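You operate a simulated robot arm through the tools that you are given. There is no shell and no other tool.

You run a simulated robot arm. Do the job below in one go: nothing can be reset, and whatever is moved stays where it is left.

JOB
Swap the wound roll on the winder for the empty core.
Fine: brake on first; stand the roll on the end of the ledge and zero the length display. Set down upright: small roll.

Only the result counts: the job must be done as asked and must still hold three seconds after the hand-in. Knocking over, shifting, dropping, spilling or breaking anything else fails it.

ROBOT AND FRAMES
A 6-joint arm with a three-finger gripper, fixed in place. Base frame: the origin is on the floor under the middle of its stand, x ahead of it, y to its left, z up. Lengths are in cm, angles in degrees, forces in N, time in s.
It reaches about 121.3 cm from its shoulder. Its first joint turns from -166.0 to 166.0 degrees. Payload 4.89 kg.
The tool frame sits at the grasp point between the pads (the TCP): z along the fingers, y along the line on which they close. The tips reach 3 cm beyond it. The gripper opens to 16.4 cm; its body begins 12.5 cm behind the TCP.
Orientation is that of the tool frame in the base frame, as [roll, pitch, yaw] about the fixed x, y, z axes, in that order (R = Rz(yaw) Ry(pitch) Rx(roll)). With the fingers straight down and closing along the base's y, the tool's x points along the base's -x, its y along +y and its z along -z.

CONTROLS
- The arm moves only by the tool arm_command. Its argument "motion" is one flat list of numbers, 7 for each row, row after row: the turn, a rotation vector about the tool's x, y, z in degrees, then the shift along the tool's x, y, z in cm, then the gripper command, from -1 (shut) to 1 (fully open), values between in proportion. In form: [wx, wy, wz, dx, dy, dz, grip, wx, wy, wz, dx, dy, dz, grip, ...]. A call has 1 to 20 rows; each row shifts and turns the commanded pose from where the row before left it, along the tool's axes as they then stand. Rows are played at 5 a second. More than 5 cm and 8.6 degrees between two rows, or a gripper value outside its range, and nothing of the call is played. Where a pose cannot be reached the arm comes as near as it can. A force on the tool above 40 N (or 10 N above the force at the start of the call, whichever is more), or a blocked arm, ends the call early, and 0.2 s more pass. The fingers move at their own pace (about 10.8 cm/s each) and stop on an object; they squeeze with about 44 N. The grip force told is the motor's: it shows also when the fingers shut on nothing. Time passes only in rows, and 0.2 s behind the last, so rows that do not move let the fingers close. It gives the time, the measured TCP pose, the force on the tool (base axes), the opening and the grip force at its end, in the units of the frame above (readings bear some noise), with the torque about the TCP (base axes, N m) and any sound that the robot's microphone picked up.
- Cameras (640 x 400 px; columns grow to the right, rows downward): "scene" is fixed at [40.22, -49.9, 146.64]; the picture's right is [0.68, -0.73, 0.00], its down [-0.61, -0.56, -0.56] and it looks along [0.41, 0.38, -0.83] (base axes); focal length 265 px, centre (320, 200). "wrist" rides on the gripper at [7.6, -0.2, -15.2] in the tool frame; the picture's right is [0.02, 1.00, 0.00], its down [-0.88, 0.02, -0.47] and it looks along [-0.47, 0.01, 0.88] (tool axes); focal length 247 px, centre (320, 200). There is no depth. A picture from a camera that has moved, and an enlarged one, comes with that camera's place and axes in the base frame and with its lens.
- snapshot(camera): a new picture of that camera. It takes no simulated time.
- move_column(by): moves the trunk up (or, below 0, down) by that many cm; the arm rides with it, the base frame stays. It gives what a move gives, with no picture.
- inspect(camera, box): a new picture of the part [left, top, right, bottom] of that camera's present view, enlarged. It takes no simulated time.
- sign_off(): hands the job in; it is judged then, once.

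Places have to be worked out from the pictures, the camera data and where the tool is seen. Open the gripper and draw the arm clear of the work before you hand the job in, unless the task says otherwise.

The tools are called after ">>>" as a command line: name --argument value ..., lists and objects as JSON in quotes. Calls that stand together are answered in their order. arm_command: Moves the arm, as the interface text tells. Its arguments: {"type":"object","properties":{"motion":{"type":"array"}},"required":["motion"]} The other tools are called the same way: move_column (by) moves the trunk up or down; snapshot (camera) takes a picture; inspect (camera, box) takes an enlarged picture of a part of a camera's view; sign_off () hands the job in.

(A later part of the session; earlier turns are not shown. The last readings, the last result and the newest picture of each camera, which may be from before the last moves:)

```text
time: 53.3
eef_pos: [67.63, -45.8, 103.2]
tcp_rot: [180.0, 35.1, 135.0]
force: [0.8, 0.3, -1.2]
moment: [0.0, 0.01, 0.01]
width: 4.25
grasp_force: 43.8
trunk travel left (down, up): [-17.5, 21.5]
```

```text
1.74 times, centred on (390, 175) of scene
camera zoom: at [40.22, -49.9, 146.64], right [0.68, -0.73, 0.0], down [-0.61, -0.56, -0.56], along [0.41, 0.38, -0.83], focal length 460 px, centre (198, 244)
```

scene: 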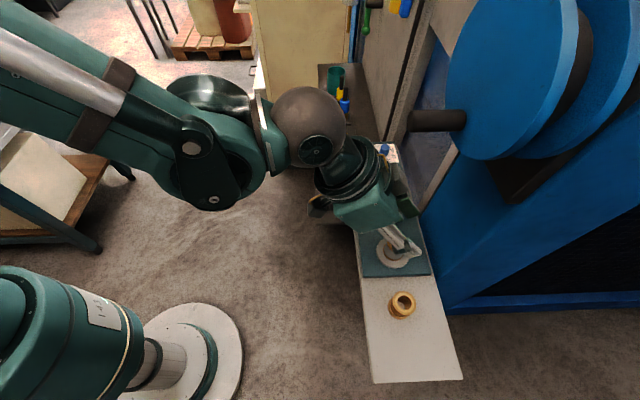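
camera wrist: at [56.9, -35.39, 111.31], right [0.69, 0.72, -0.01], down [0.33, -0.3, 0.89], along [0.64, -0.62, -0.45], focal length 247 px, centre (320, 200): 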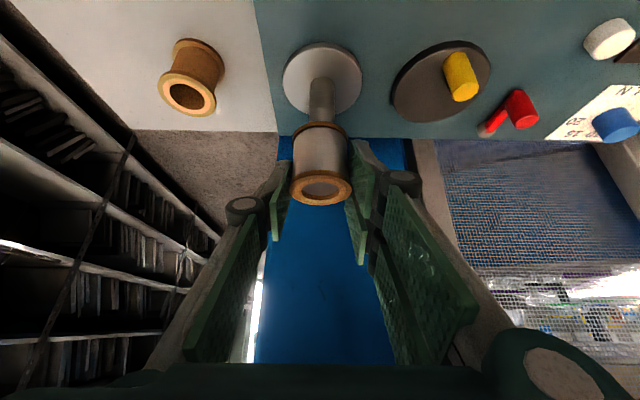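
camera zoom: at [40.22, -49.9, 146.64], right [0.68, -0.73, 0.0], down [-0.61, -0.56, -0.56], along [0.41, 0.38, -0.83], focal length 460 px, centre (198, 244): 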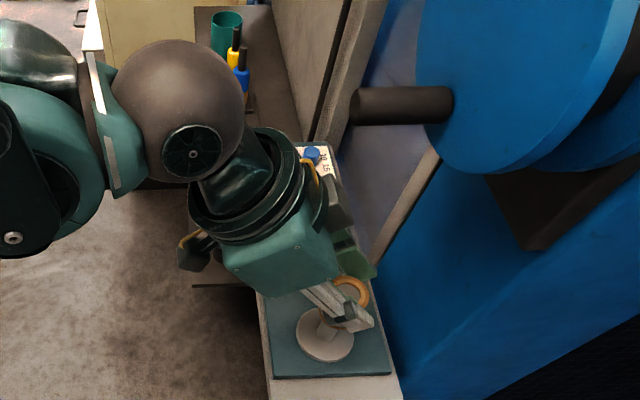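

By my estimate the roll's bottom is now about 0.9 cm above the spindle nose. I lift a bit more and carry it smoothly along -p high over the core towards the ledge end.

>>> arm_command --motion '[0, 0, 0, -0.1434, 0, -0.2048, -1, 0, 0, 0, -0.1434, 0, -0.2048, -1, 0, 0, 0, -0.1434, 0, -0.2048, -1, 0, 0, 0, 0, -0.2, 0, -1, 0, 0, 0, 0, -0.4, 0, -1, 0, 0, 0, 0, -0.7, 0, -1, 0, 0, 0, 0, -0.9, 0, -1, 0, 0, 0, 0, -0.9, 0, -1, 0, 0, 0, 0, -0.9, 0, -1, 0, 0, 0, 0, -0.7, 0, -1, 0, 0, 0, 0, -0.4, 0, -1, 0, 0, 0, 0, -0.2, 0, -1]'

>>> snapshot --camera "wrist"

>>> snapshot --camera "scene"

```text
time: 55.9
eef_pos: [64.04, -49.49, 103.77]
tcp_rot: [-180.0, 35.1, 135.0]
force: [-0.3, -0.1, 0.2]
moment: [-0.01, 0.02, -0.02]
width: 4.24
grasp_force: 44.2
trunk travel left (down, up): [-17.5, 21.5]
```

```text
taken
camera wrist: at [53.17, -39.1, 112.06], right [0.69, 0.72, -0.01], down [0.33, -0.3, 0.89], along [0.64, -0.62, -0.45], focal length 247 px, centre (320, 200)
```

wrist: 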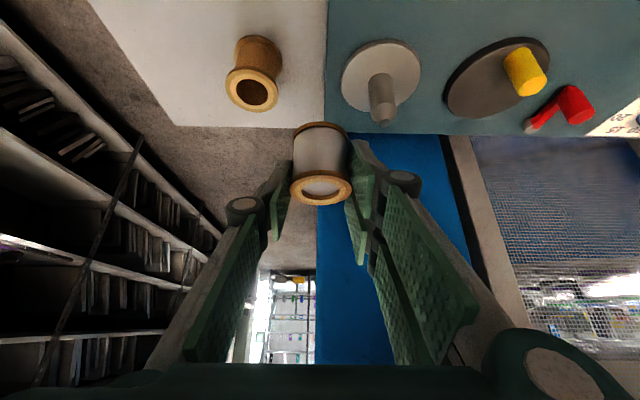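

```text
taken
```

scene: 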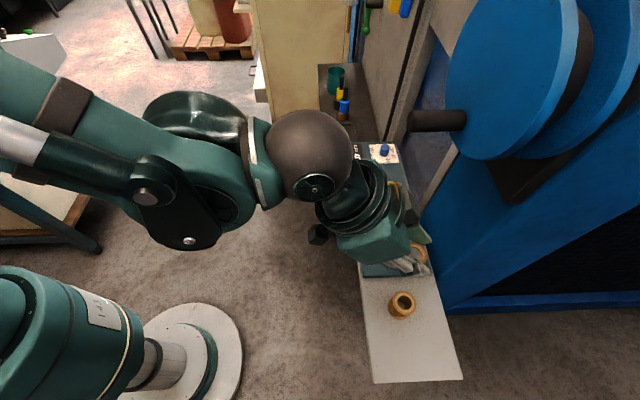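

The roll is off the spindle and held upright; the spindle and core are undisturbed. I carry it on to the ledge end, p≈-3.9.

>>> arm_command --motion '[0, 0, 0, 0, -0.3, 0, -1, 0, 0, 0, 0, -0.6, 0, -1, 0, 0, 0, 0, -0.9, 0, -1, 0, 0, 0, 0, -0.9, 0, -1, 0, 0, 0, 0, -0.9, 0, -1, 0, 0, 0, 0, -0.9, 0, -1, 0, 0, 0, 0, -0.9, 0, -1, 0, 0, 0, 0, -0.9, 0, -1, 0, 0, 0, 0, -0.9, 0, -1, 0, 0, 0, 0, -0.9, 0, -1, 0, 0, 0, 0, -0.9, 0, -1, 0, 0, 0, 0, -0.9, 0, -1, 0, 0, 0, 0, -0.9, 0, -1, 0, 0, 0, 0, -0.9, 0, -1, 0, 0, 0, 0, -0.9, 0, -1, 0, 0, 0, 0, -0.9, 0, -1, 0, 0, 0, 0, -0.5, 0, -1, 0, 0, 0, 0, -0.2, 0, -1]'

>>> snapshot --camera "wrist"

>>> snapshot --camera "scene"

```text
time: 59.7
eef_pos: [53.79, -59.49, 103.72]
tcp_rot: [-179.9, 35.0, 135.0]
force: [0.5, -0.6, -0.7]
moment: [-0.02, -0.02, 0.01]
width: 4.26
grasp_force: 44.4
trunk travel left (down, up): [-17.5, 21.5]
```

```text
taken
camera wrist: at [43.11, -49.19, 112.04], right [0.69, 0.72, -0.01], down [0.33, -0.3, 0.89], along [0.64, -0.62, -0.45], focal length 247 px, centre (320, 200)
```

wrist: 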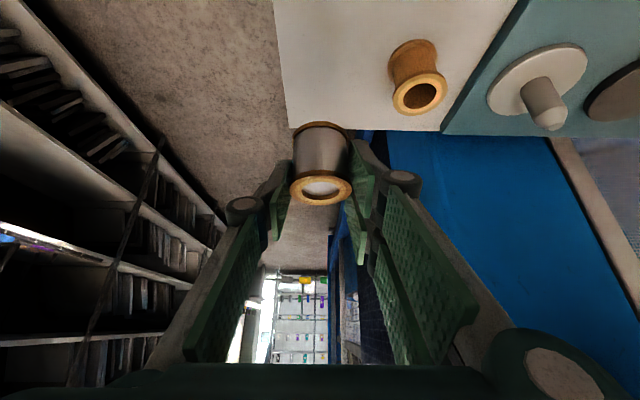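

```text
taken
```

scene: 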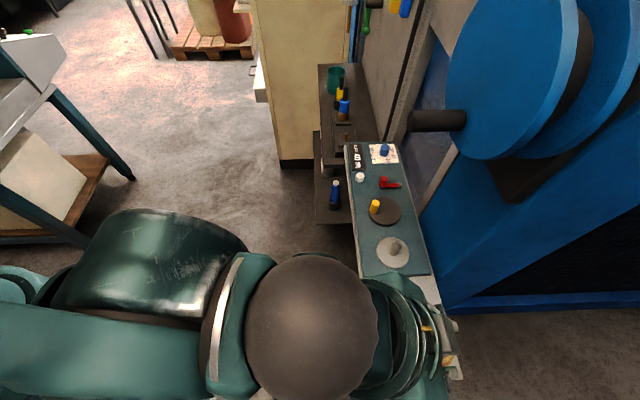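

Position is p≈-4.0 over the ledge end, about 3.8 cm inside the edge. I lower the roll 8.5 cm, stopping just above the expected contact height.

>>> arm_command --motion '[0, 0, 0, 0.14, 0, 0.2, -1, 0, 0, 0, 0.258, 0, 0.3686, -1, 0, 0, 0, 0.258, 0, 0.3686, -1, 0, 0, 0, 0.258, 0, 0.3686, -1, 0, 0, 0, 0.258, 0, 0.3686, -1, 0, 0, 0, 0.258, 0, 0.3686, -1, 0, 0, 0, 0.258, 0, 0.3686, -1, 0, 0, 0, 0.258, 0, 0.3686, -1, 0, 0, 0, 0.258, 0, 0.3686, -1, 0, 0, 0, 0.258, 0, 0.3686, -1, 0, 0, 0, 0.258, 0, 0.3686, -1, 0, 0, 0, 0.258, 0, 0.3686, -1, 0, 0, 0, 0.258, 0, 0.3686, -1, 0, 0, 0, 0.258, 0, 0.3686, -1, 0, 0, 0, 0.258, 0, 0.3686, -1, 0, 0, 0, 0.258, 0, 0.3686, -1, 0, 0, 0, 0.258, 0, 0.3686, -1, 0, 0, 0, 0.258, 0, 0.3686, -1, 0, 0, 0, 0.258, 0, 0.3686, -1, 0, 0, 0, 0.14, 0, 0.2, -1]'

>>> inspect --camera "wrist" --box '[200, 60, 440, 210]'

```text
time: 63.9
eef_pos: [53.82, -59.62, 95.29]
tcp_rot: [180.0, 35.0, 135.0]
force: [-0.7, -0.8, 0.0]
moment: [0.02, 0.0, 0.0]
width: 4.25
grasp_force: 44.0
trunk travel left (down, up): [-17.5, 21.5]
```

```text
2.67 times, centred on (320, 135) of wrist
camera zoom: at [43.16, -49.2, 103.44], right [0.69, 0.72, -0.01], down [0.33, -0.3, 0.89], along [0.64, -0.62, -0.45], focal length 659 px, centre (320, 373)
```

zoom: 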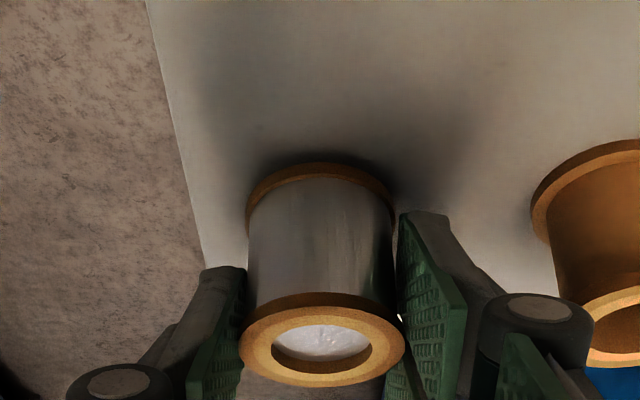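

Clear of the core on the right. I lower in 0.1 cm steps until contact shows.

>>> arm_command --motion '[0, 0, 0, 0.0574, 0, 0.0819, -1, 0, 0, 0, 0.0574, 0, 0.0819, -1, 0, 0, 0, 0.0574, 0, 0.0819, -1, 0, 0, 0, 0.0574, 0, 0.0819, -1, 0, 0, 0, 0.0574, 0, 0.0819, -1, 0, 0, 0, 0, 0, 0, -1]'

```text
time: 65.3
eef_pos: [53.83, -59.59, 94.71]
tcp_rot: [-180.0, 35.0, 134.9]
force: [0.3, 0.0, 0.7]
moment: [0.02, 0.0, -0.01]
width: 4.22
grasp_force: 43.8
trunk travel left (down, up): [-17.5, 21.5]
```

No contact yet at z=94.7, so I continue down a few more tenths in small steps.

>>> arm_command --motion '[0, 0, 0, 0.0574, 0, 0.0819, -1, 0, 0, 0, 0.0574, 0, 0.0819, -1, 0, 0, 0, 0, 0, 0, -1]'

```text
time: 66.1
eef_pos: [53.87, -59.66, 94.57]
tcp_rot: [-179.9, 35.1, 135.0]
force: [0.4, -5.4, 32.3]
moment: [0.06, -0.3, 0.01]
width: 4.21
grasp_force: 44.4
trunk travel left (down, up): [-17.5, 21.5]
```

The roll stands on the ledge (32 N reaction). I ease up slightly, open a little on each side and check.

>>> arm_command --motion '[0, 0, 0, -0.0745, 0, -0.106, -1, 0, 0, 0, 0, 0, 0, -0.43, 0, 0, 0, 0, 0, 0, -0.36, 0, 0, 0, 0, 0, 0, -0.33, 0, 0, 0, 0, 0, 0, -0.33]'

>>> inspect --camera "wrist" --box '[200, 60, 440, 210]'

```text
time: 67.3
eef_pos: [53.81, -59.52, 94.67]
tcp_rot: [-179.9, 35.0, 135.0]
force: [1.1, 0.4, -0.1]
moment: [0.02, -0.01, 0.01]
width: 5.47
grasp_force: 0.1
trunk travel left (down, up): [-17.5, 21.5]
```

```text
2.67 times, centred on (320, 135) of wrist
camera zoom: at [43.11, -49.2, 102.86], right [0.69, 0.72, -0.01], down [0.33, -0.3, 0.89], along [0.64, -0.62, -0.45], focal length 659 px, centre (320, 373)
```

zoom: 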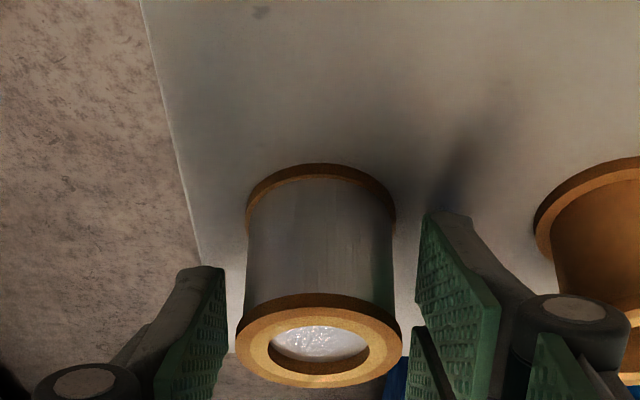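

The roll stands upright and free. I lift straight up and look at the ledge.

>>> arm_command --motion '[0, 0, 0, -0.2868, 0, -0.4096, -0.33, 0, 0, 0, -0.5736, 0, -0.8192, -0.33, 0, 0, 0, -0.5736, 0, -0.8192, -0.33, 0, 0, 0, -0.5736, 0, -0.8192, -0.33, 0, 0, 0, -0.5736, 0, -0.8192, -0.33, 0, 0, 0, -1.1472, 0, -1.6384, -0.33, 0, 0, 0, -1.1472, 0, -1.6384, -0.33, 0, 0, 0, 0, 0, 0, -0.2]'

>>> snapshot --camera "wrist"

```text
time: 69.1
eef_pos: [53.94, -59.63, 103.24]
tcp_rot: [179.9, 35.0, 135.0]
force: [1.3, -0.5, 0.4]
moment: [-0.05, 0.0, 0.02]
width: 6.57
grasp_force: 0.0
trunk travel left (down, up): [-17.5, 21.5]
```

```text
taken
camera wrist: at [43.09, -49.15, 111.36], right [0.69, 0.72, -0.01], down [0.33, -0.3, 0.89], along [0.64, -0.62, -0.45], focal length 247 px, centre (320, 200)
```

wrist: 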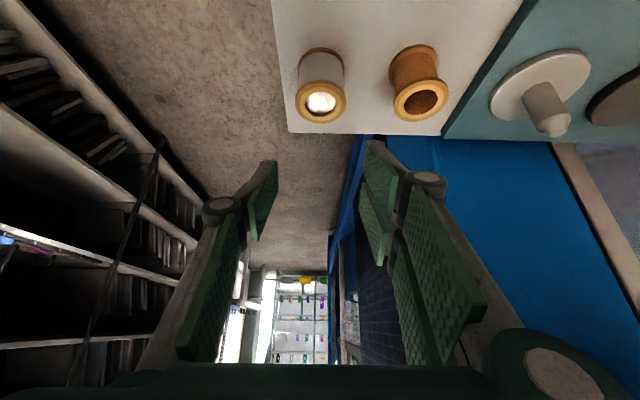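

The roll stands on the ledge end with the core beside it. I shift over the core and check its centring.

>>> arm_command --motion '[0, 0, 0, 0, 2.78, 0, -0.2, 0, 0, 0, 0, 2.78, 0, -0.2, 0, 0, 0, 0, 2.78, 0, -0.2, 0, 0, 0, 0, 0, 0, -0.2]'

>>> inspect --camera "wrist" --box '[240, 30, 420, 180]'

```text
time: 70.1
eef_pos: [59.79, -53.7, 103.24]
tcp_rot: [179.9, 35.0, 135.0]
force: [-0.1, -0.2, -0.8]
moment: [0.07, 0.0, 0.02]
width: 6.56
grasp_force: 0.1
trunk travel left (down, up): [-17.5, 21.5]
```

```text
2.67 times, centred on (330, 105) of wrist
camera zoom: at [49.02, -43.19, 111.36], right [0.69, 0.72, -0.01], down [0.33, -0.3, 0.89], along [0.64, -0.62, -0.45], focal length 659 px, centre (293, 453)
```

zoom: 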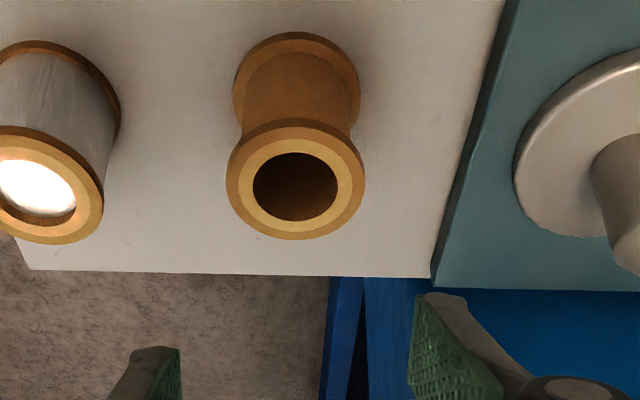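

The core is centred within 0.1 cm. I lower around its top flange, then close.

>>> arm_command --motion '[0, 0, 0, 0.8355, -0.013, 1.1933, -0.2, 0, 0, 0, 0.8355, -0.013, 1.1933, -0.2, 0, 0, 0, 0.8355, -0.013, 1.1933, -0.2, 0, 0, 0, 0.8355, -0.013, 1.1933, -0.2, 0, 0, 0, 0.8355, -0.013, 1.1933, -0.2, 0, 0, 0, 0.8355, -0.013, 1.1933, -0.2, 0, 0, 0, 0, 0, 0, -0.2]'

>>> inspect --camera "wrist" --box '[200, 60, 440, 210]'

```text
time: 71.7
eef_pos: [59.62, -53.67, 94.38]
tcp_rot: [-179.9, 35.0, 135.0]
force: [0.0, 0.5, -0.4]
moment: [-0.01, 0.0, 0.03]
width: 6.54
grasp_force: 0.1
trunk travel left (down, up): [-17.5, 21.5]
```

```text
2.67 times, centred on (320, 135) of wrist
camera zoom: at [48.92, -43.3, 102.63], right [0.69, 0.72, -0.01], down [0.33, -0.3, 0.89], along [0.64, -0.62, -0.45], focal length 659 px, centre (320, 373)
```

zoom: 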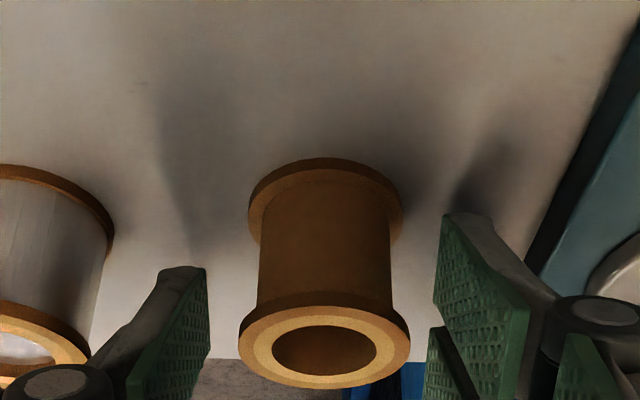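

Placement matches the earlier successful grips. Closing.

>>> arm_command --motion '[0, 0, 0, 0, 0, 0, -0.45, 0, 0, 0, 0, 0, 0, -0.5, 0, 0, 0, 0, 0, 0, -1, 0, 0, 0, 0, 0, 0, -1, 0, 0, 0, 0, 0, 0, -1]'

>>> arm_command --motion '[0, 0, 0, -0.115, 0, -0.164, -1, 0, 0, 0, -0.115, 0, -0.164, -1, 0, 0, 0, -0.115, 0, -0.164, -1, 0, 0, 0, -0.115, 0, -0.164, -1]'

>>> inspect --camera "wrist" --box '[200, 60, 440, 210]'

```text
time: 72.9
eef_pos: [59.6, -53.74, 94.48]
tcp_rot: [-180.0, 34.9, 135.0]
force: [0.5, 0.4, 2.1]
moment: [0.07, 0.0, 0.03]
width: 4.2
grasp_force: 44.3
trunk travel left (down, up): [-17.5, 21.5]
```

```text
time: 73.9
eef_pos: [59.71, -53.77, 95.17]
tcp_rot: [-180.0, 35.0, 134.9]
force: [0.1, 0.5, 0.3]
moment: [0.0, 0.02, -0.02]
width: 4.16
grasp_force: 43.7
trunk travel left (down, up): [-17.5, 21.5]
```

```text
2.67 times, centred on (320, 135) of wrist
camera zoom: at [48.94, -43.31, 103.43], right [0.69, 0.72, -0.01], down [0.33, -0.3, 0.89], along [0.64, -0.62, -0.45], focal length 659 px, centre (320, 373)
```

zoom: 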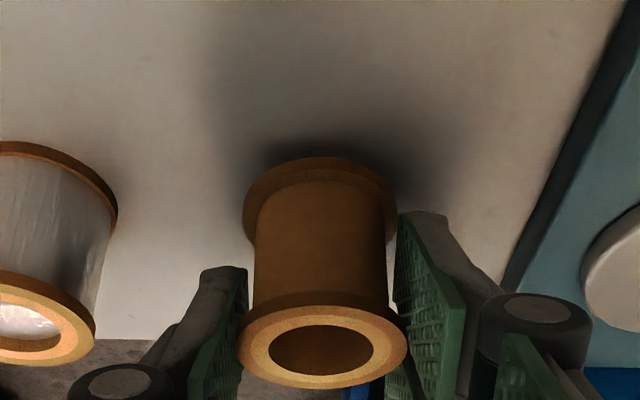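

The core is held and rising with the gripper. I lift it another 9 cm to clear the spindle nose.

>>> arm_command --motion '[0, 0, 0, -0.14, 0, -0.2, -1, 0, 0, 0, -0.258, 0, -0.3686, -1, 0, 0, 0, -0.258, 0, -0.3686, -1, 0, 0, 0, -0.258, 0, -0.3686, -1, 0, 0, 0, -0.258, 0, -0.3686, -1, 0, 0, 0, -0.258, 0, -0.3686, -1, 0, 0, 0, -0.258, 0, -0.3686, -1, 0, 0, 0, -0.258, 0, -0.3686, -1, 0, 0, 0, -0.258, 0, -0.3686, -1, 0, 0, 0, -0.258, 0, -0.3686, -1, 0, 0, 0, -0.258, 0, -0.3686, -1, 0, 0, 0, -0.258, 0, -0.3686, -1, 0, 0, 0, -0.258, 0, -0.3686, -1, 0, 0, 0, -0.258, 0, -0.3686, -1, 0, 0, 0, -0.258, 0, -0.3686, -1, 0, 0, 0, -0.258, 0, -0.3686, -1, 0, 0, 0, -0.258, 0, -0.3686, -1, 0, 0, 0, -0.258, 0, -0.3686, -1, 0, 0, 0, -0.258, 0, -0.3686, -1, 0, 0, 0, -0.258, 0, -0.3686, -1]'

>>> snapshot --camera "wrist"

>>> inspect --camera "wrist" --box '[360, 30, 520, 170]'

```text
time: 78.1
eef_pos: [59.65, -53.64, 104.11]
tcp_rot: [180.0, 35.0, 135.0]
force: [0.2, -0.5, -1.2]
moment: [0.01, 0.0, -0.04]
width: 4.15
grasp_force: 43.3
trunk travel left (down, up): [-17.5, 21.5]
```

```text
taken
camera wrist: at [48.97, -43.3, 112.29], right [0.69, 0.72, -0.01], down [0.33, -0.3, 0.89], along [0.64, -0.62, -0.45], focal length 247 px, centre (320, 200)
```

wrist: 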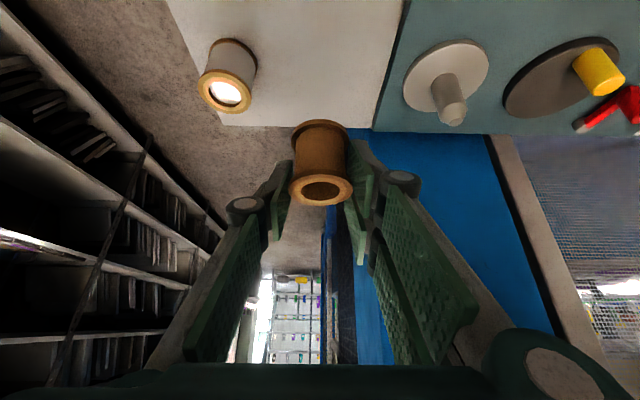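

```text
2.86 times, centred on (440, 100) of wrist
camera zoom: at [48.97, -43.3, 112.29], right [0.69, 0.72, -0.01], down [0.33, -0.3, 0.89], along [0.64, -0.62, -0.45], focal length 706 px, centre (-23, 486)
```

zoom: 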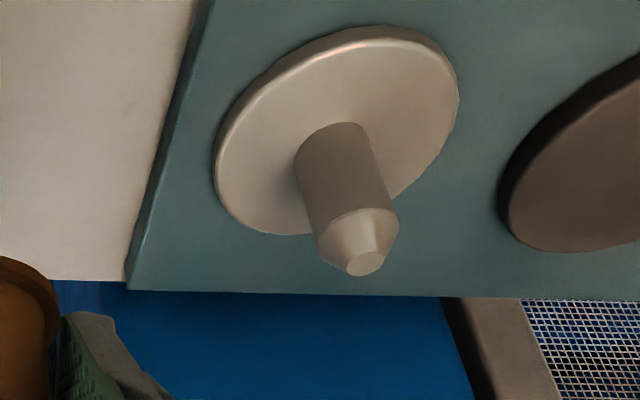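

The core is clear at z≈104 and the spindle shows a tapered nose. The core sits in the fingers exactly as the roll did, so returning to the roll's grip pose (67.64,-45.80) will put it on the spindle axis; I carry it there at height.

>>> arm_command --motion '[0, 0, 0, 0, 0.3, 0, -1, 0, 0, 0, 0, 0.6, 0, -1, 0, 0, 0, 0, 0.9, 0, -1, 0, 0, 0, 0, 0.9, 0, -1, 0, 0, 0, 0, 0.9, 0, -1, 0, 0, 0, 0, 0.9, 0, -1, 0, 0, 0, 0, 0.9, 0, -1, 0, 0, 0, 0, 0.6, 0, -1, 0, 0, 0, 0, 0.3, 0, -1, 0, 0, 0, 0, 0, 0, -1]'

>>> snapshot --camera "wrist"

>>> inspect --camera "wrist" --box '[260, 30, 440, 210]'

>>> snapshot --camera "scene"

```text
time: 80.3
eef_pos: [64.15, -49.21, 104.0]
tcp_rot: [179.9, 35.1, 135.0]
force: [0.0, -0.1, -1.4]
moment: [0.0, 0.01, 0.02]
width: 4.16
grasp_force: 44.1
trunk travel left (down, up): [-17.5, 21.5]
```

```text
taken
camera wrist: at [53.44, -38.82, 112.27], right [0.69, 0.72, -0.01], down [0.33, -0.3, 0.89], along [0.64, -0.62, -0.45], focal length 247 px, centre (320, 200)
```

wrist: 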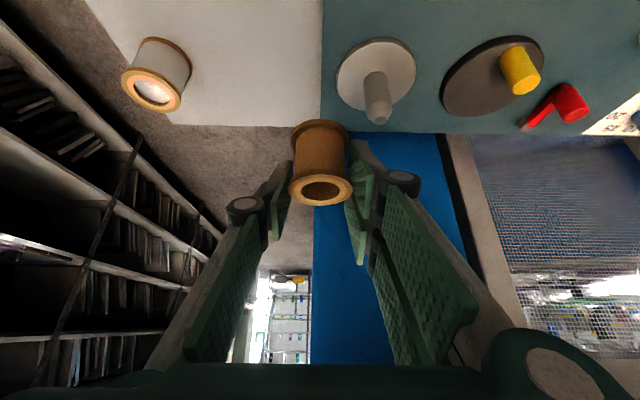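

```text
2.22 times, centred on (350, 120) of wrist
camera zoom: at [53.44, -38.82, 112.27], right [0.69, 0.72, -0.01], down [0.33, -0.3, 0.89], along [0.64, -0.62, -0.45], focal length 549 px, centre (253, 378)
```

zoom: 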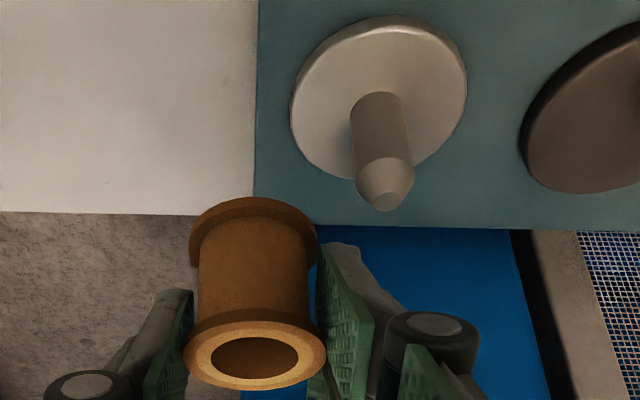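

```text
taken
```

scene: 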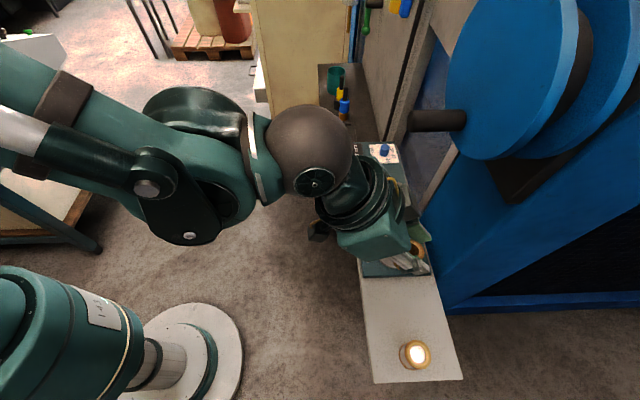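

From here the nose triangulates to n≈80.16, p≈15.37, agreeing with the roll's grip pose. I move the remaining 4.85 cm to be directly above it.

>>> arm_command --motion '[0, 0, 0, 0, 0.3, 0, -1, 0, 0, 0, 0, 0.6, 0, -1, 0, 0, 0, 0, 0.9, 0, -1, 0, 0, 0, 0, 0.9, 0, -1, 0, 0, 0, 0, 0.9, 0, -1, 0, 0, 0, 0, 0.65, 0, -1, 0, 0, 0, 0, 0.4, 0, -1, 0, 0, 0, 0, 0.2, 0, -1, 0, 0, 0, 0, 0, 0, -1]'

>>> inspect --camera "wrist" --box '[240, 30, 420, 210]'

>>> inspect --camera "scene" --box '[340, 200, 440, 290]'

```text
time: 82.3
eef_pos: [67.49, -45.86, 104.12]
tcp_rot: [179.9, 35.0, 135.1]
force: [-0.5, 0.1, 0.0]
moment: [-0.04, -0.03, 0.02]
width: 4.18
grasp_force: 44.2
trunk travel left (down, up): [-17.5, 21.5]
```

```text
2.22 times, centred on (330, 120) of wrist
camera zoom: at [56.83, -35.39, 112.27], right [0.69, 0.72, -0.01], down [0.33, -0.3, 0.89], along [0.64, -0.62, -0.45], focal length 549 px, centre (298, 378)
```

zoom: 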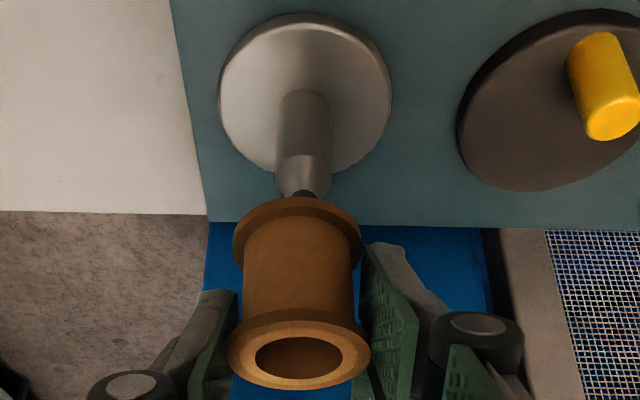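

```text
4.44 times, centred on (390, 245) of scene
camera zoom: at [40.22, -49.9, 146.64], right [0.68, -0.73, 0.0], down [-0.61, -0.56, -0.56], along [0.41, 0.38, -0.83], focal length 1176 px, centre (9, 0)
```

zoom: 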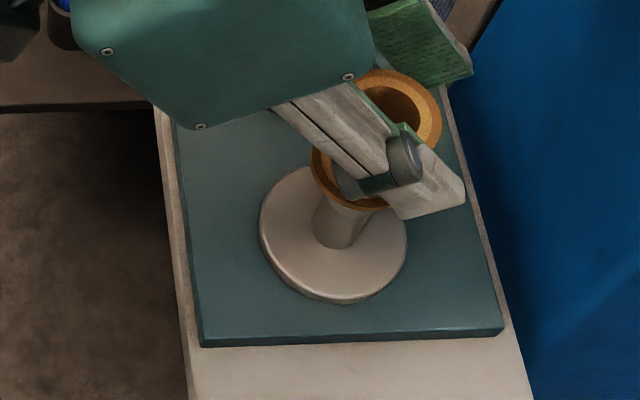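

The spindle lies 0.1 cm to the +p side of the core's axis. I apply that correction and begin lowering slowly onto the nose, checking forces.

>>> arm_command --motion '[0, 0, 0, -0.04, 0.1, 0.03, -1, 0, 0, 0, 0.1434, 0, 0.2048, -1, 0, 0, 0, 0.1434, 0, 0.2048, -1, 0, 0, 0, 0.1434, 0, 0.2048, -1, 0, 0, 0, 0.1434, 0, 0.2048, -1, 0, 0, 0, 0.1434, 0, 0.2048, -1, 0, 0, 0, 0.1434, 0, 0.2048, -1, 0, 0, 0, 0.1434, 0, 0.2048, -1, 0, 0, 0, 0.1434, 0, 0.2048, -1, 0, 0, 0, 0.1434, 0, 0.2048, -1, 0, 0, 0, 0.1434, 0, 0.2048, -1]'

>>> inspect --camera "wrist" --box '[240, 30, 420, 210]'

>>> inspect --camera "scene" --box '[340, 200, 440, 290]'

```text
time: 84.7
eef_pos: [67.64, -45.76, 101.72]
tcp_rot: [179.9, 35.0, 135.0]
force: [0.8, -0.1, -0.7]
moment: [0.01, 0.0, -0.02]
width: 4.15
grasp_force: 44.3
trunk travel left (down, up): [-17.5, 21.5]
```

```text
2.22 times, centred on (330, 120) of wrist
camera zoom: at [56.93, -35.38, 109.83], right [0.69, 0.72, -0.01], down [0.33, -0.3, 0.89], along [0.64, -0.62, -0.45], focal length 549 px, centre (298, 378)
```

zoom: 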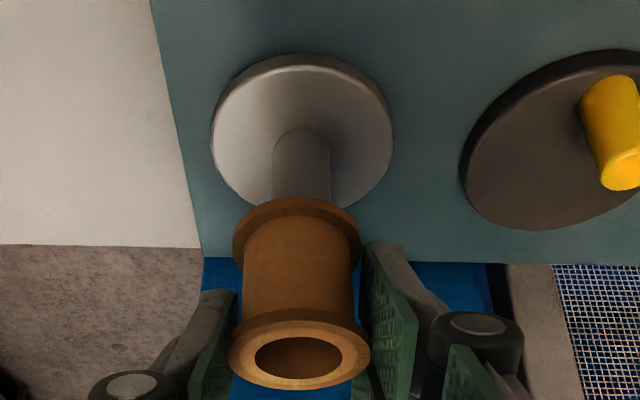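

```text
4.44 times, centred on (390, 245) of scene
camera zoom: at [40.22, -49.9, 146.64], right [0.68, -0.73, 0.0], down [-0.61, -0.56, -0.56], along [0.41, 0.38, -0.83], focal length 1176 px, centre (9, 0)
```

zoom: 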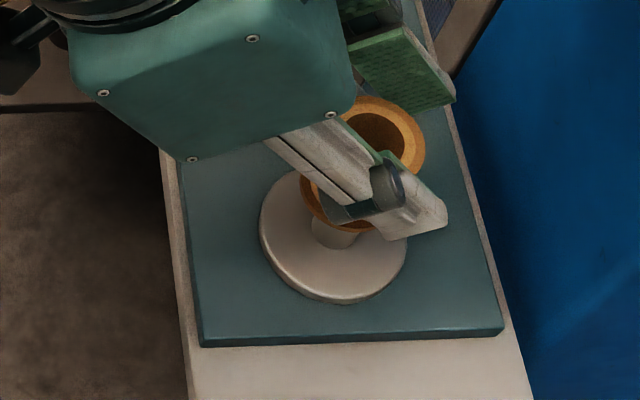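

The nose should now be entering the bore with no contact force. I continue down slowly.

>>> arm_command --motion '[0, 0, 0, 0.1147, 0, 0.1638, -1, 0, 0, 0, 0.1147, 0, 0.1638, -1, 0, 0, 0, 0.1147, 0, 0.1638, -1, 0, 0, 0, 0.1147, 0, 0.1638, -1, 0, 0, 0, 0.1147, 0, 0.1638, -1, 0, 0, 0, 0.1147, 0, 0.1638, -1, 0, 0, 0, 0.1147, 0, 0.1638, -1, 0, 0, 0, 0.1147, 0, 0.1638, -1, 0, 0, 0, 0.1147, 0, 0.1638, -1, 0, 0, 0, 0.1147, 0, 0.1638, -1]'

>>> inspect --camera "wrist" --box '[240, 30, 420, 210]'

>>> inspect --camera "scene" --box '[340, 200, 440, 290]'

```text
time: 86.9
eef_pos: [67.61, -45.85, 99.68]
tcp_rot: [179.9, 35.0, 135.0]
force: [12.5, -7.0, 5.3]
moment: [-0.28, -0.49, 0.01]
width: 4.13
grasp_force: 44.3
trunk travel left (down, up): [-17.5, 21.5]
```

```text
2.22 times, centred on (330, 120) of wrist
camera zoom: at [56.97, -35.4, 107.86], right [0.69, 0.72, -0.01], down [0.33, -0.3, 0.89], along [0.64, -0.62, -0.45], focal length 549 px, centre (298, 378)
```

zoom: 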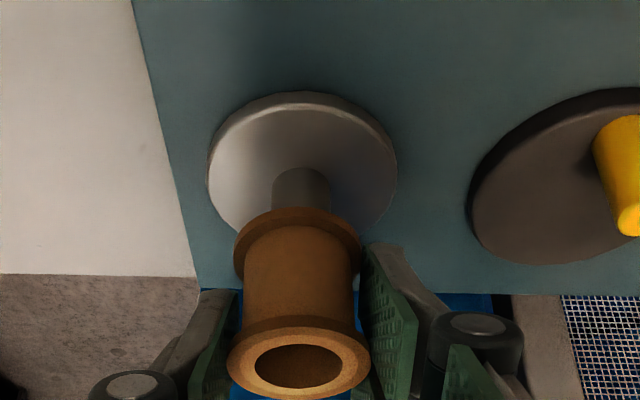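

```text
4.44 times, centred on (390, 245) of scene
camera zoom: at [40.22, -49.9, 146.64], right [0.68, -0.73, 0.0], down [-0.61, -0.56, -0.56], along [0.41, 0.38, -0.83], focal length 1176 px, centre (9, 0)
```

zoom: 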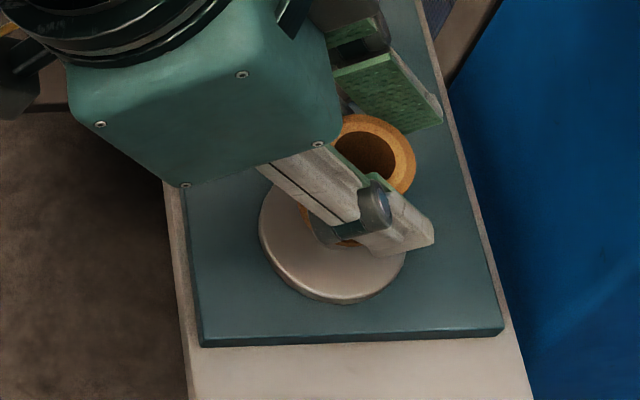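

Contact: the spindle pushes the core towards +n with about 14 N, so the core is a few millimetres too near the robot. I shift +n by 0.2 cm and recheck the force.

>>> arm_command --motion '[0, 0, 0, -0.082, 0.02, 0.0574, -1, 0, 0, 0, -0.082, 0.02, 0.0574, -1, 0, 0, 0, 0, 0, 0, -1]'

>>> inspect --camera "wrist" --box '[240, 30, 420, 210]'

```text
time: 87.7
eef_pos: [67.77, -45.85, 99.63]
tcp_rot: [179.9, 35.0, 134.9]
force: [0.1, -0.2, -0.8]
moment: [0.04, -0.03, -0.02]
width: 4.14
grasp_force: 44.2
trunk travel left (down, up): [-17.5, 21.5]
```

```text
2.22 times, centred on (330, 120) of wrist
camera zoom: at [57.1, -35.5, 107.87], right [0.69, 0.72, -0.01], down [0.33, -0.3, 0.89], along [0.64, -0.62, -0.45], focal length 549 px, centre (298, 378)
```

zoom: 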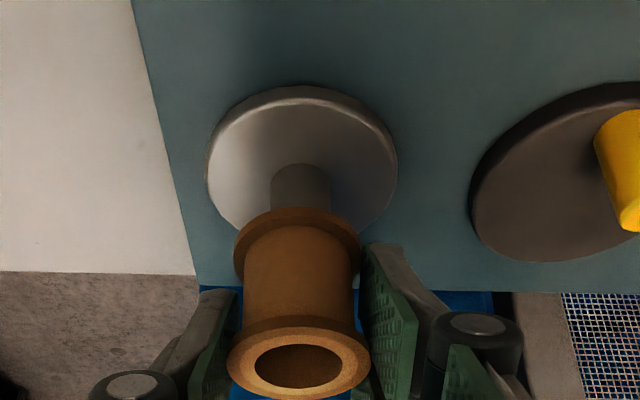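

The side force is gone. I continue lowering in small steps.

>>> arm_command --motion '[0, 0, 0, 0.1147, 0, 0.1638, -1, 0, 0, 0, 0.1147, 0, 0.1638, -1, 0, 0, 0, 0.1147, 0, 0.1638, -1, 0, 0, 0, 0.1147, 0, 0.1638, -1, 0, 0, 0, 0.1147, 0, 0.1638, -1, 0, 0, 0, 0, 0, 0, -1]'

>>> inspect --camera "wrist" --box '[240, 30, 420, 210]'

```text
time: 89.1
eef_pos: [67.76, -45.94, 98.64]
tcp_rot: [180.0, 35.0, 135.1]
force: [-0.8, 0.6, 0.0]
moment: [-0.03, 0.03, -0.02]
width: 4.15
grasp_force: 43.5
trunk travel left (down, up): [-17.5, 21.5]
```

```text
2.22 times, centred on (330, 120) of wrist
camera zoom: at [57.12, -35.52, 106.87], right [0.69, 0.72, -0.01], down [0.33, -0.3, 0.89], along [0.64, -0.62, -0.45], focal length 549 px, centre (298, 378)
```

zoom: 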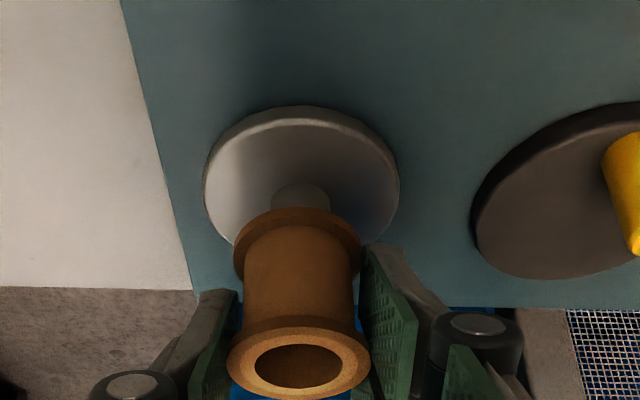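

The core slides down freely with no force. I continue lowering the last 1.8 cm, more slowly near the end.

>>> arm_command --motion '[0, 0, 0, 0.1147, 0, 0.1638, -1, 0, 0, 0, 0.1147, 0, 0.1638, -1, 0, 0, 0, 0.1147, 0, 0.1638, -1, 0, 0, 0, 0.1147, 0, 0.1638, -1, 0, 0, 0, 0.1147, 0, 0.1638, -1, 0, 0, 0, 0.1147, 0, 0.1638, -1, 0, 0, 0, 0.1147, 0, 0.1638, -1, 0, 0, 0, 0, 0, 0, -1]'

>>> inspect --camera "wrist" --box '[240, 30, 420, 210]'

```text
time: 90.9
eef_pos: [67.86, -45.93, 97.28]
tcp_rot: [180.0, 35.0, 135.0]
force: [0.1, -0.7, -0.5]
moment: [0.0, 0.02, -0.02]
width: 4.14
grasp_force: 44.1
trunk travel left (down, up): [-17.5, 21.5]
```

```text
2.22 times, centred on (330, 120) of wrist
camera zoom: at [57.15, -35.52, 105.53], right [0.69, 0.72, -0.01], down [0.33, -0.3, 0.89], along [0.64, -0.62, -0.45], focal length 549 px, centre (298, 378)
```

zoom: 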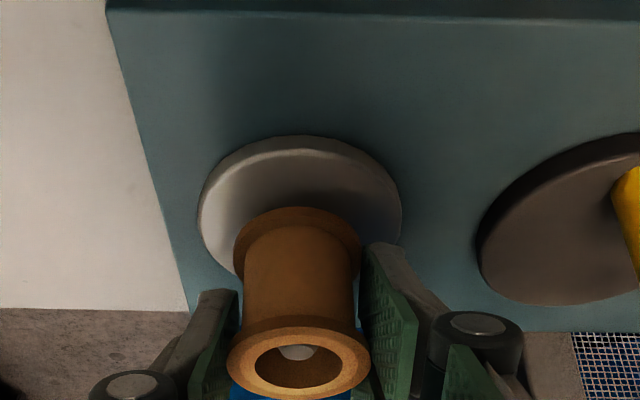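

The spindle nose is visible in the bore. I lower in 0.1 cm steps to find the seat.

>>> arm_command --motion '[0, 0, 0, 0.0574, 0, 0.0819, -1, 0, 0, 0, 0.0574, 0, 0.0819, -1, 0, 0, 0, 0.0574, 0, 0.0819, -1, 0, 0, 0, 0, 0, 0, -1]'

```text
time: 91.9
eef_pos: [67.73, -45.98, 97.08]
tcp_rot: [-180.0, 35.1, 134.9]
force: [-0.3, 0.3, 0.2]
moment: [0.0, -0.01, -0.03]
width: 4.15
grasp_force: 44.8
trunk travel left (down, up): [-17.5, 21.5]
```

>>> arm_command --motion '[0, 0, 0, 0.0574, 0, 0.0819, -1, 0, 0, 0, 0.0574, 0, 0.0819, -1, 0, 0, 0, 0, 0, 0, -1]'

>>> inspect --camera "wrist" --box '[240, 80, 400, 210]'

```text
time: 92.7
eef_pos: [67.72, -45.98, 96.84]
tcp_rot: [-179.9, 35.1, 135.0]
force: [-0.6, 0.4, -0.3]
moment: [0.02, 0.01, 0.0]
width: 4.12
grasp_force: 43.9
trunk travel left (down, up): [-17.5, 21.5]
```

```text
3.08 times, centred on (320, 145) of wrist
camera zoom: at [57.15, -35.52, 105.01], right [0.69, 0.72, -0.01], down [0.33, -0.3, 0.89], along [0.64, -0.62, -0.45], focal length 760 px, centre (320, 369)
```

zoom: 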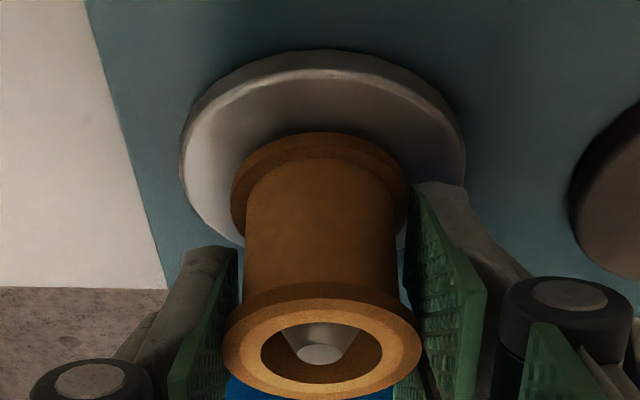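

Still no contact at z=96.84 (the core rode up about 3 mm in the grip earlier). Two more tenths.

>>> arm_command --motion '[0, 0, 0, 0.0574, 0, 0.0819, -1, 0, 0, 0, 0.0574, 0, 0.0819, -1, 0, 0, 0, 0, 0, 0, -1]'

```text
time: 93.5
eef_pos: [67.84, -45.95, 96.63]
tcp_rot: [180.0, 35.0, 135.0]
force: [0.3, -0.7, -0.5]
moment: [0.01, 0.01, 0.0]
width: 4.17
grasp_force: 43.9
trunk travel left (down, up): [-17.5, 21.5]
```

>>> arm_command --motion '[0, 0, 0, 0.0574, 0, 0.0819, -1, 0, 0, 0, 0, 0, 0, -1]'

>>> inspect --camera "wrist" --box '[240, 80, 400, 210]'

>>> inspect --camera "scene" --box '[360, 215, 430, 285]'

```text
time: 94.1
eef_pos: [67.75, -45.85, 96.56]
tcp_rot: [179.9, 35.0, 135.0]
force: [0.9, -0.5, -0.4]
moment: [0.02, -0.01, -0.01]
width: 4.16
grasp_force: 44.3
trunk travel left (down, up): [-17.5, 21.5]
```

```text
3.08 times, centred on (320, 145) of wrist
camera zoom: at [57.1, -35.49, 104.72], right [0.69, 0.72, -0.01], down [0.33, -0.3, 0.89], along [0.64, -0.62, -0.45], focal length 760 px, centre (320, 369)
```

zoom: 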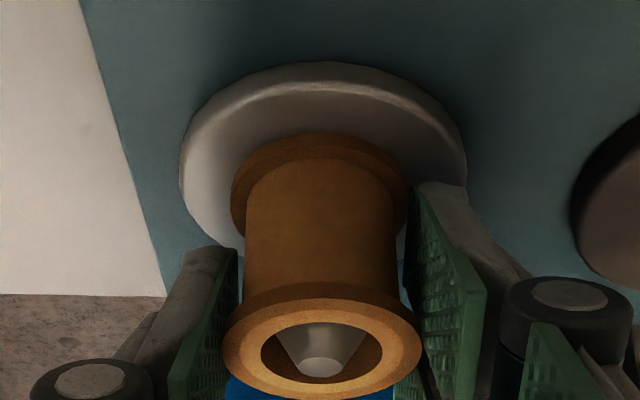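

```text
5.71 times, centred on (395, 250) of scene
camera zoom: at [40.22, -49.9, 146.64], right [0.68, -0.73, 0.0], down [-0.61, -0.56, -0.56], along [0.41, 0.38, -0.83], focal length 1512 px, centre (-109, -86)
```

zoom: 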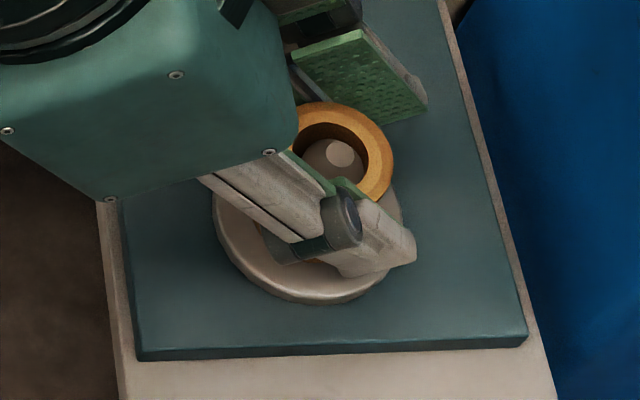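

The nose-to-rim view now matches the seated roll's, so the core should be within a millimetre of the plate. One more tenth to feel the seat.

>>> arm_command --motion '[0, 0, 0, 0.0574, 0, 0.0819, -1, 0, 0, 0, 0, 0, 0, -1]'

```text
time: 94.7
eef_pos: [67.89, -45.81, 96.42]
tcp_rot: [179.9, 35.1, 135.0]
force: [0.3, -0.7, 7.0]
moment: [0.12, 0.03, 0.02]
width: 4.15
grasp_force: 43.9
trunk travel left (down, up): [-17.5, 21.5]
```

Seated: 7 N upward reaction. I open the fingers a little and check before lifting.

>>> arm_command --motion '[0, 0, 0, 0, 0, 0, -0.45, 0, 0, 0, 0, 0, 0, -0.36, 0, 0, 0, 0, 0, 0, -0.3, 0, 0, 0, 0, 0, 0, -0.3]'

>>> inspect --camera "wrist" --box '[240, 80, 400, 210]'

```text
time: 95.7
eef_pos: [67.89, -46.03, 96.45]
tcp_rot: [180.0, 34.9, 135.0]
force: [0.0, 0.2, 0.5]
moment: [-0.02, 0.03, 0.02]
width: 5.76
grasp_force: 0.1
trunk travel left (down, up): [-17.5, 21.5]
```

```text
3.08 times, centred on (320, 145) of wrist
camera zoom: at [57.1, -35.49, 104.63], right [0.69, 0.72, -0.01], down [0.33, -0.3, 0.89], along [0.64, -0.62, -0.45], focal length 760 px, centre (320, 369)
```

zoom: 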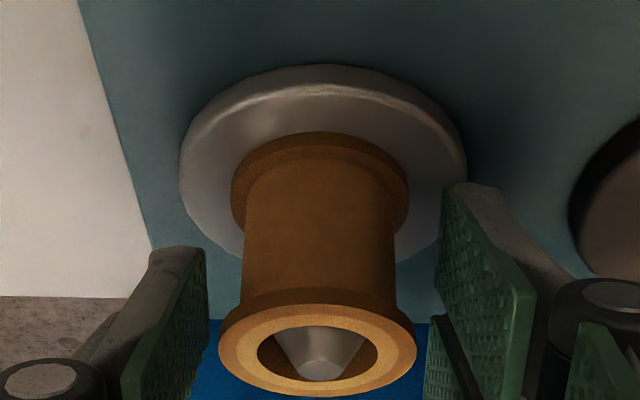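

The core stands seated on the spindle, free of the fingers. I lift straight up and then back away towards the robot.

>>> arm_command --motion '[0, 0, 0, -0.2868, 0, -0.4096, -0.3, 0, 0, 0, -0.5736, 0, -0.8192, -0.3, 0, 0, 0, -0.5736, 0, -0.8192, -0.3, 0, 0, 0, -0.5736, 0, -0.8192, -0.3, 0, 0, 0, -0.5736, 0, -0.8192, -0.3, 0, 0, 0, -0.5736, 0, -0.8192, -0.3, 0, 0, 0, -0.5736, 0, -0.8192, -0.3, 0, 0, 0, -0.5736, 0, -0.8192, -0.3, 0, 0, 0, 0, 0, -4, -0.3, 0, 0, 0, 0, 0, -4, -0.3, 0, 0, 0, 0, 0, 0, -0.3]'

>>> snapshot --camera "wrist"

>>> snapshot --camera "scene"

```text
time: 98.1
eef_pos: [64.58, -42.44, 110.57]
tcp_rot: [179.9, 35.0, 135.0]
force: [-0.3, -0.1, -0.2]
moment: [-0.03, -0.12, 0.03]
width: 5.73
grasp_force: 0.0
trunk travel left (down, up): [-17.5, 21.5]
```

```text
taken
camera wrist: at [53.77, -32.1, 118.76], right [0.69, 0.72, -0.01], down [0.33, -0.3, 0.89], along [0.64, -0.62, -0.45], focal length 247 px, centre (320, 200)
```

wrist: 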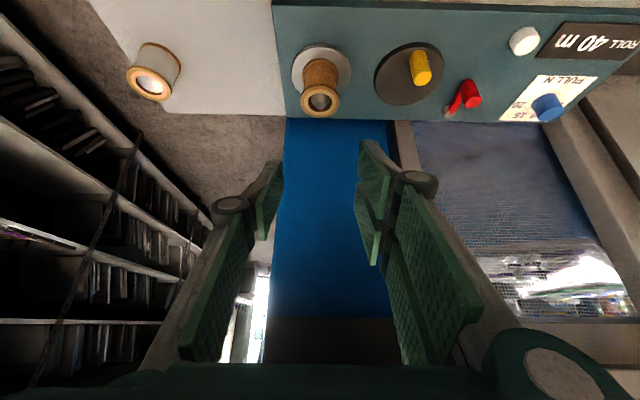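

```text
taken
```

scene: 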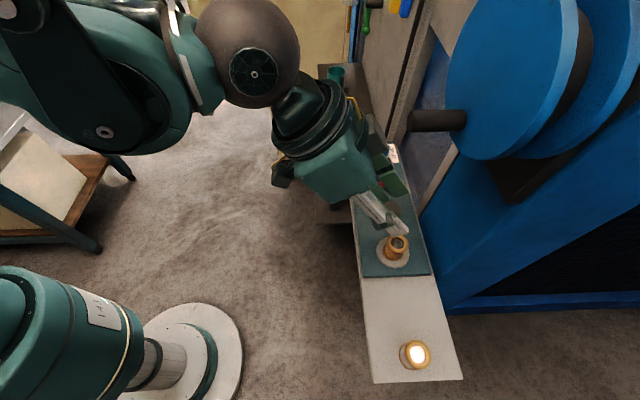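

The core sits on the spindle and the roll on the ledge end. Now for the length display: I retreat, move across to the white button, turn the tool vertical and close the fingers.

>>> arm_command --motion '[0, 0, 0, 3.74, 0, -2.62, -0.3, 0, 0, 0, 3.74, 0, -2.62, -0.3, 0, 0, 0, 3.74, 0, -2.62, -0.3, 0, 0, 0, 0, 4.1, 0, -0.6, 0, 0, 0, 0, 4.1, 0, -0.8, 0, 0, 0, 0, 4.1, 0, -1, 0, 0, 0, 0, 4.1, 0, -1, 0, 0, 0, 0, 4.1, 0, -1, 0, 7, 0, 0, 0, 0, -1, 0, 7, 0, 0, 0, 0, -1, 0, 7, 0, 0, 0, 0, -1, 0, 7, 0, 0, 0, 0, -1, 0, 7, 0, 0, 0, 0, -1, 0, 0, 0, 0, 0, 0, -1]'

>>> snapshot --camera "wrist"

>>> inspect --camera "scene" --box '[340, 130, 440, 280]'

>>> inspect --camera "scene" --box '[350, 220, 460, 390]'

```text
time: 101.1
eef_pos: [69.34, -18.49, 110.49]
tcp_rot: [179.9, 0.1, 135.1]
force: [0.7, -0.8, -0.6]
moment: [-0.02, 0.09, -0.03]
width: 0.0
grasp_force: 43.7
trunk travel left (down, up): [-17.5, 21.5]
```

```text
taken
camera wrist: at [63.89, -13.26, 125.81], right [0.69, 0.72, 0.0], down [0.64, -0.61, 0.47], along [0.34, -0.33, -0.88], focal length 247 px, centre (320, 200)
```

wrist: 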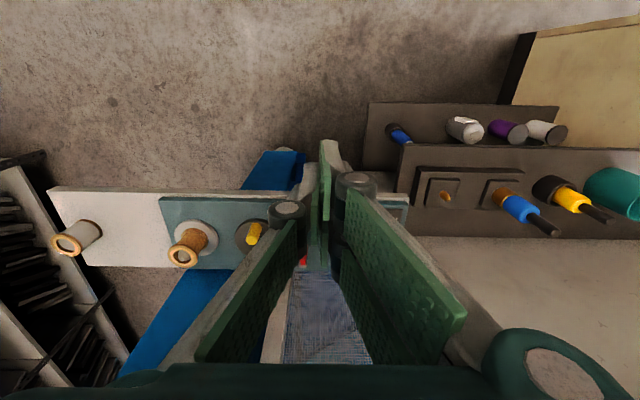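

```text
2.67 times, centred on (390, 205) of scene
camera zoom: at [40.22, -49.9, 146.64], right [0.68, -0.73, 0.0], down [-0.61, -0.56, -0.56], along [0.41, 0.38, -0.83], focal length 706 px, centre (133, 187)
```

zoom: 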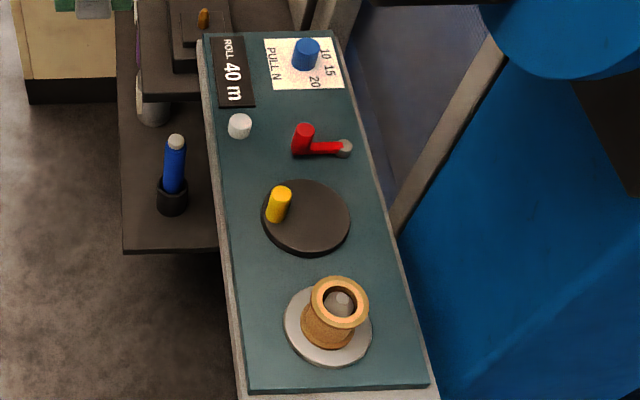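

```text
2.35 times, centred on (405, 305) of scene
camera zoom: at [40.22, -49.9, 146.64], right [0.68, -0.73, 0.0], down [-0.61, -0.56, -0.56], along [0.41, 0.38, -0.83], focal length 623 px, centre (120, -47)
```

zoom: 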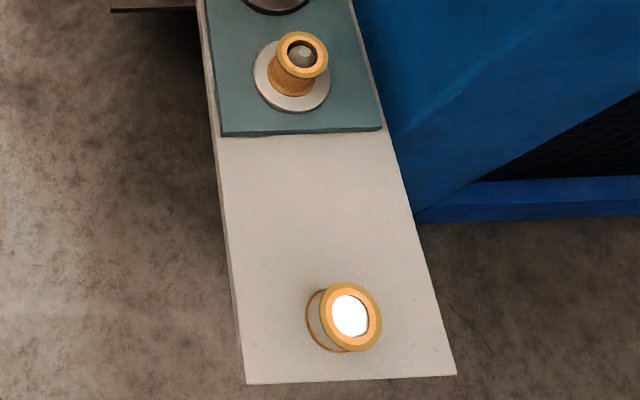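

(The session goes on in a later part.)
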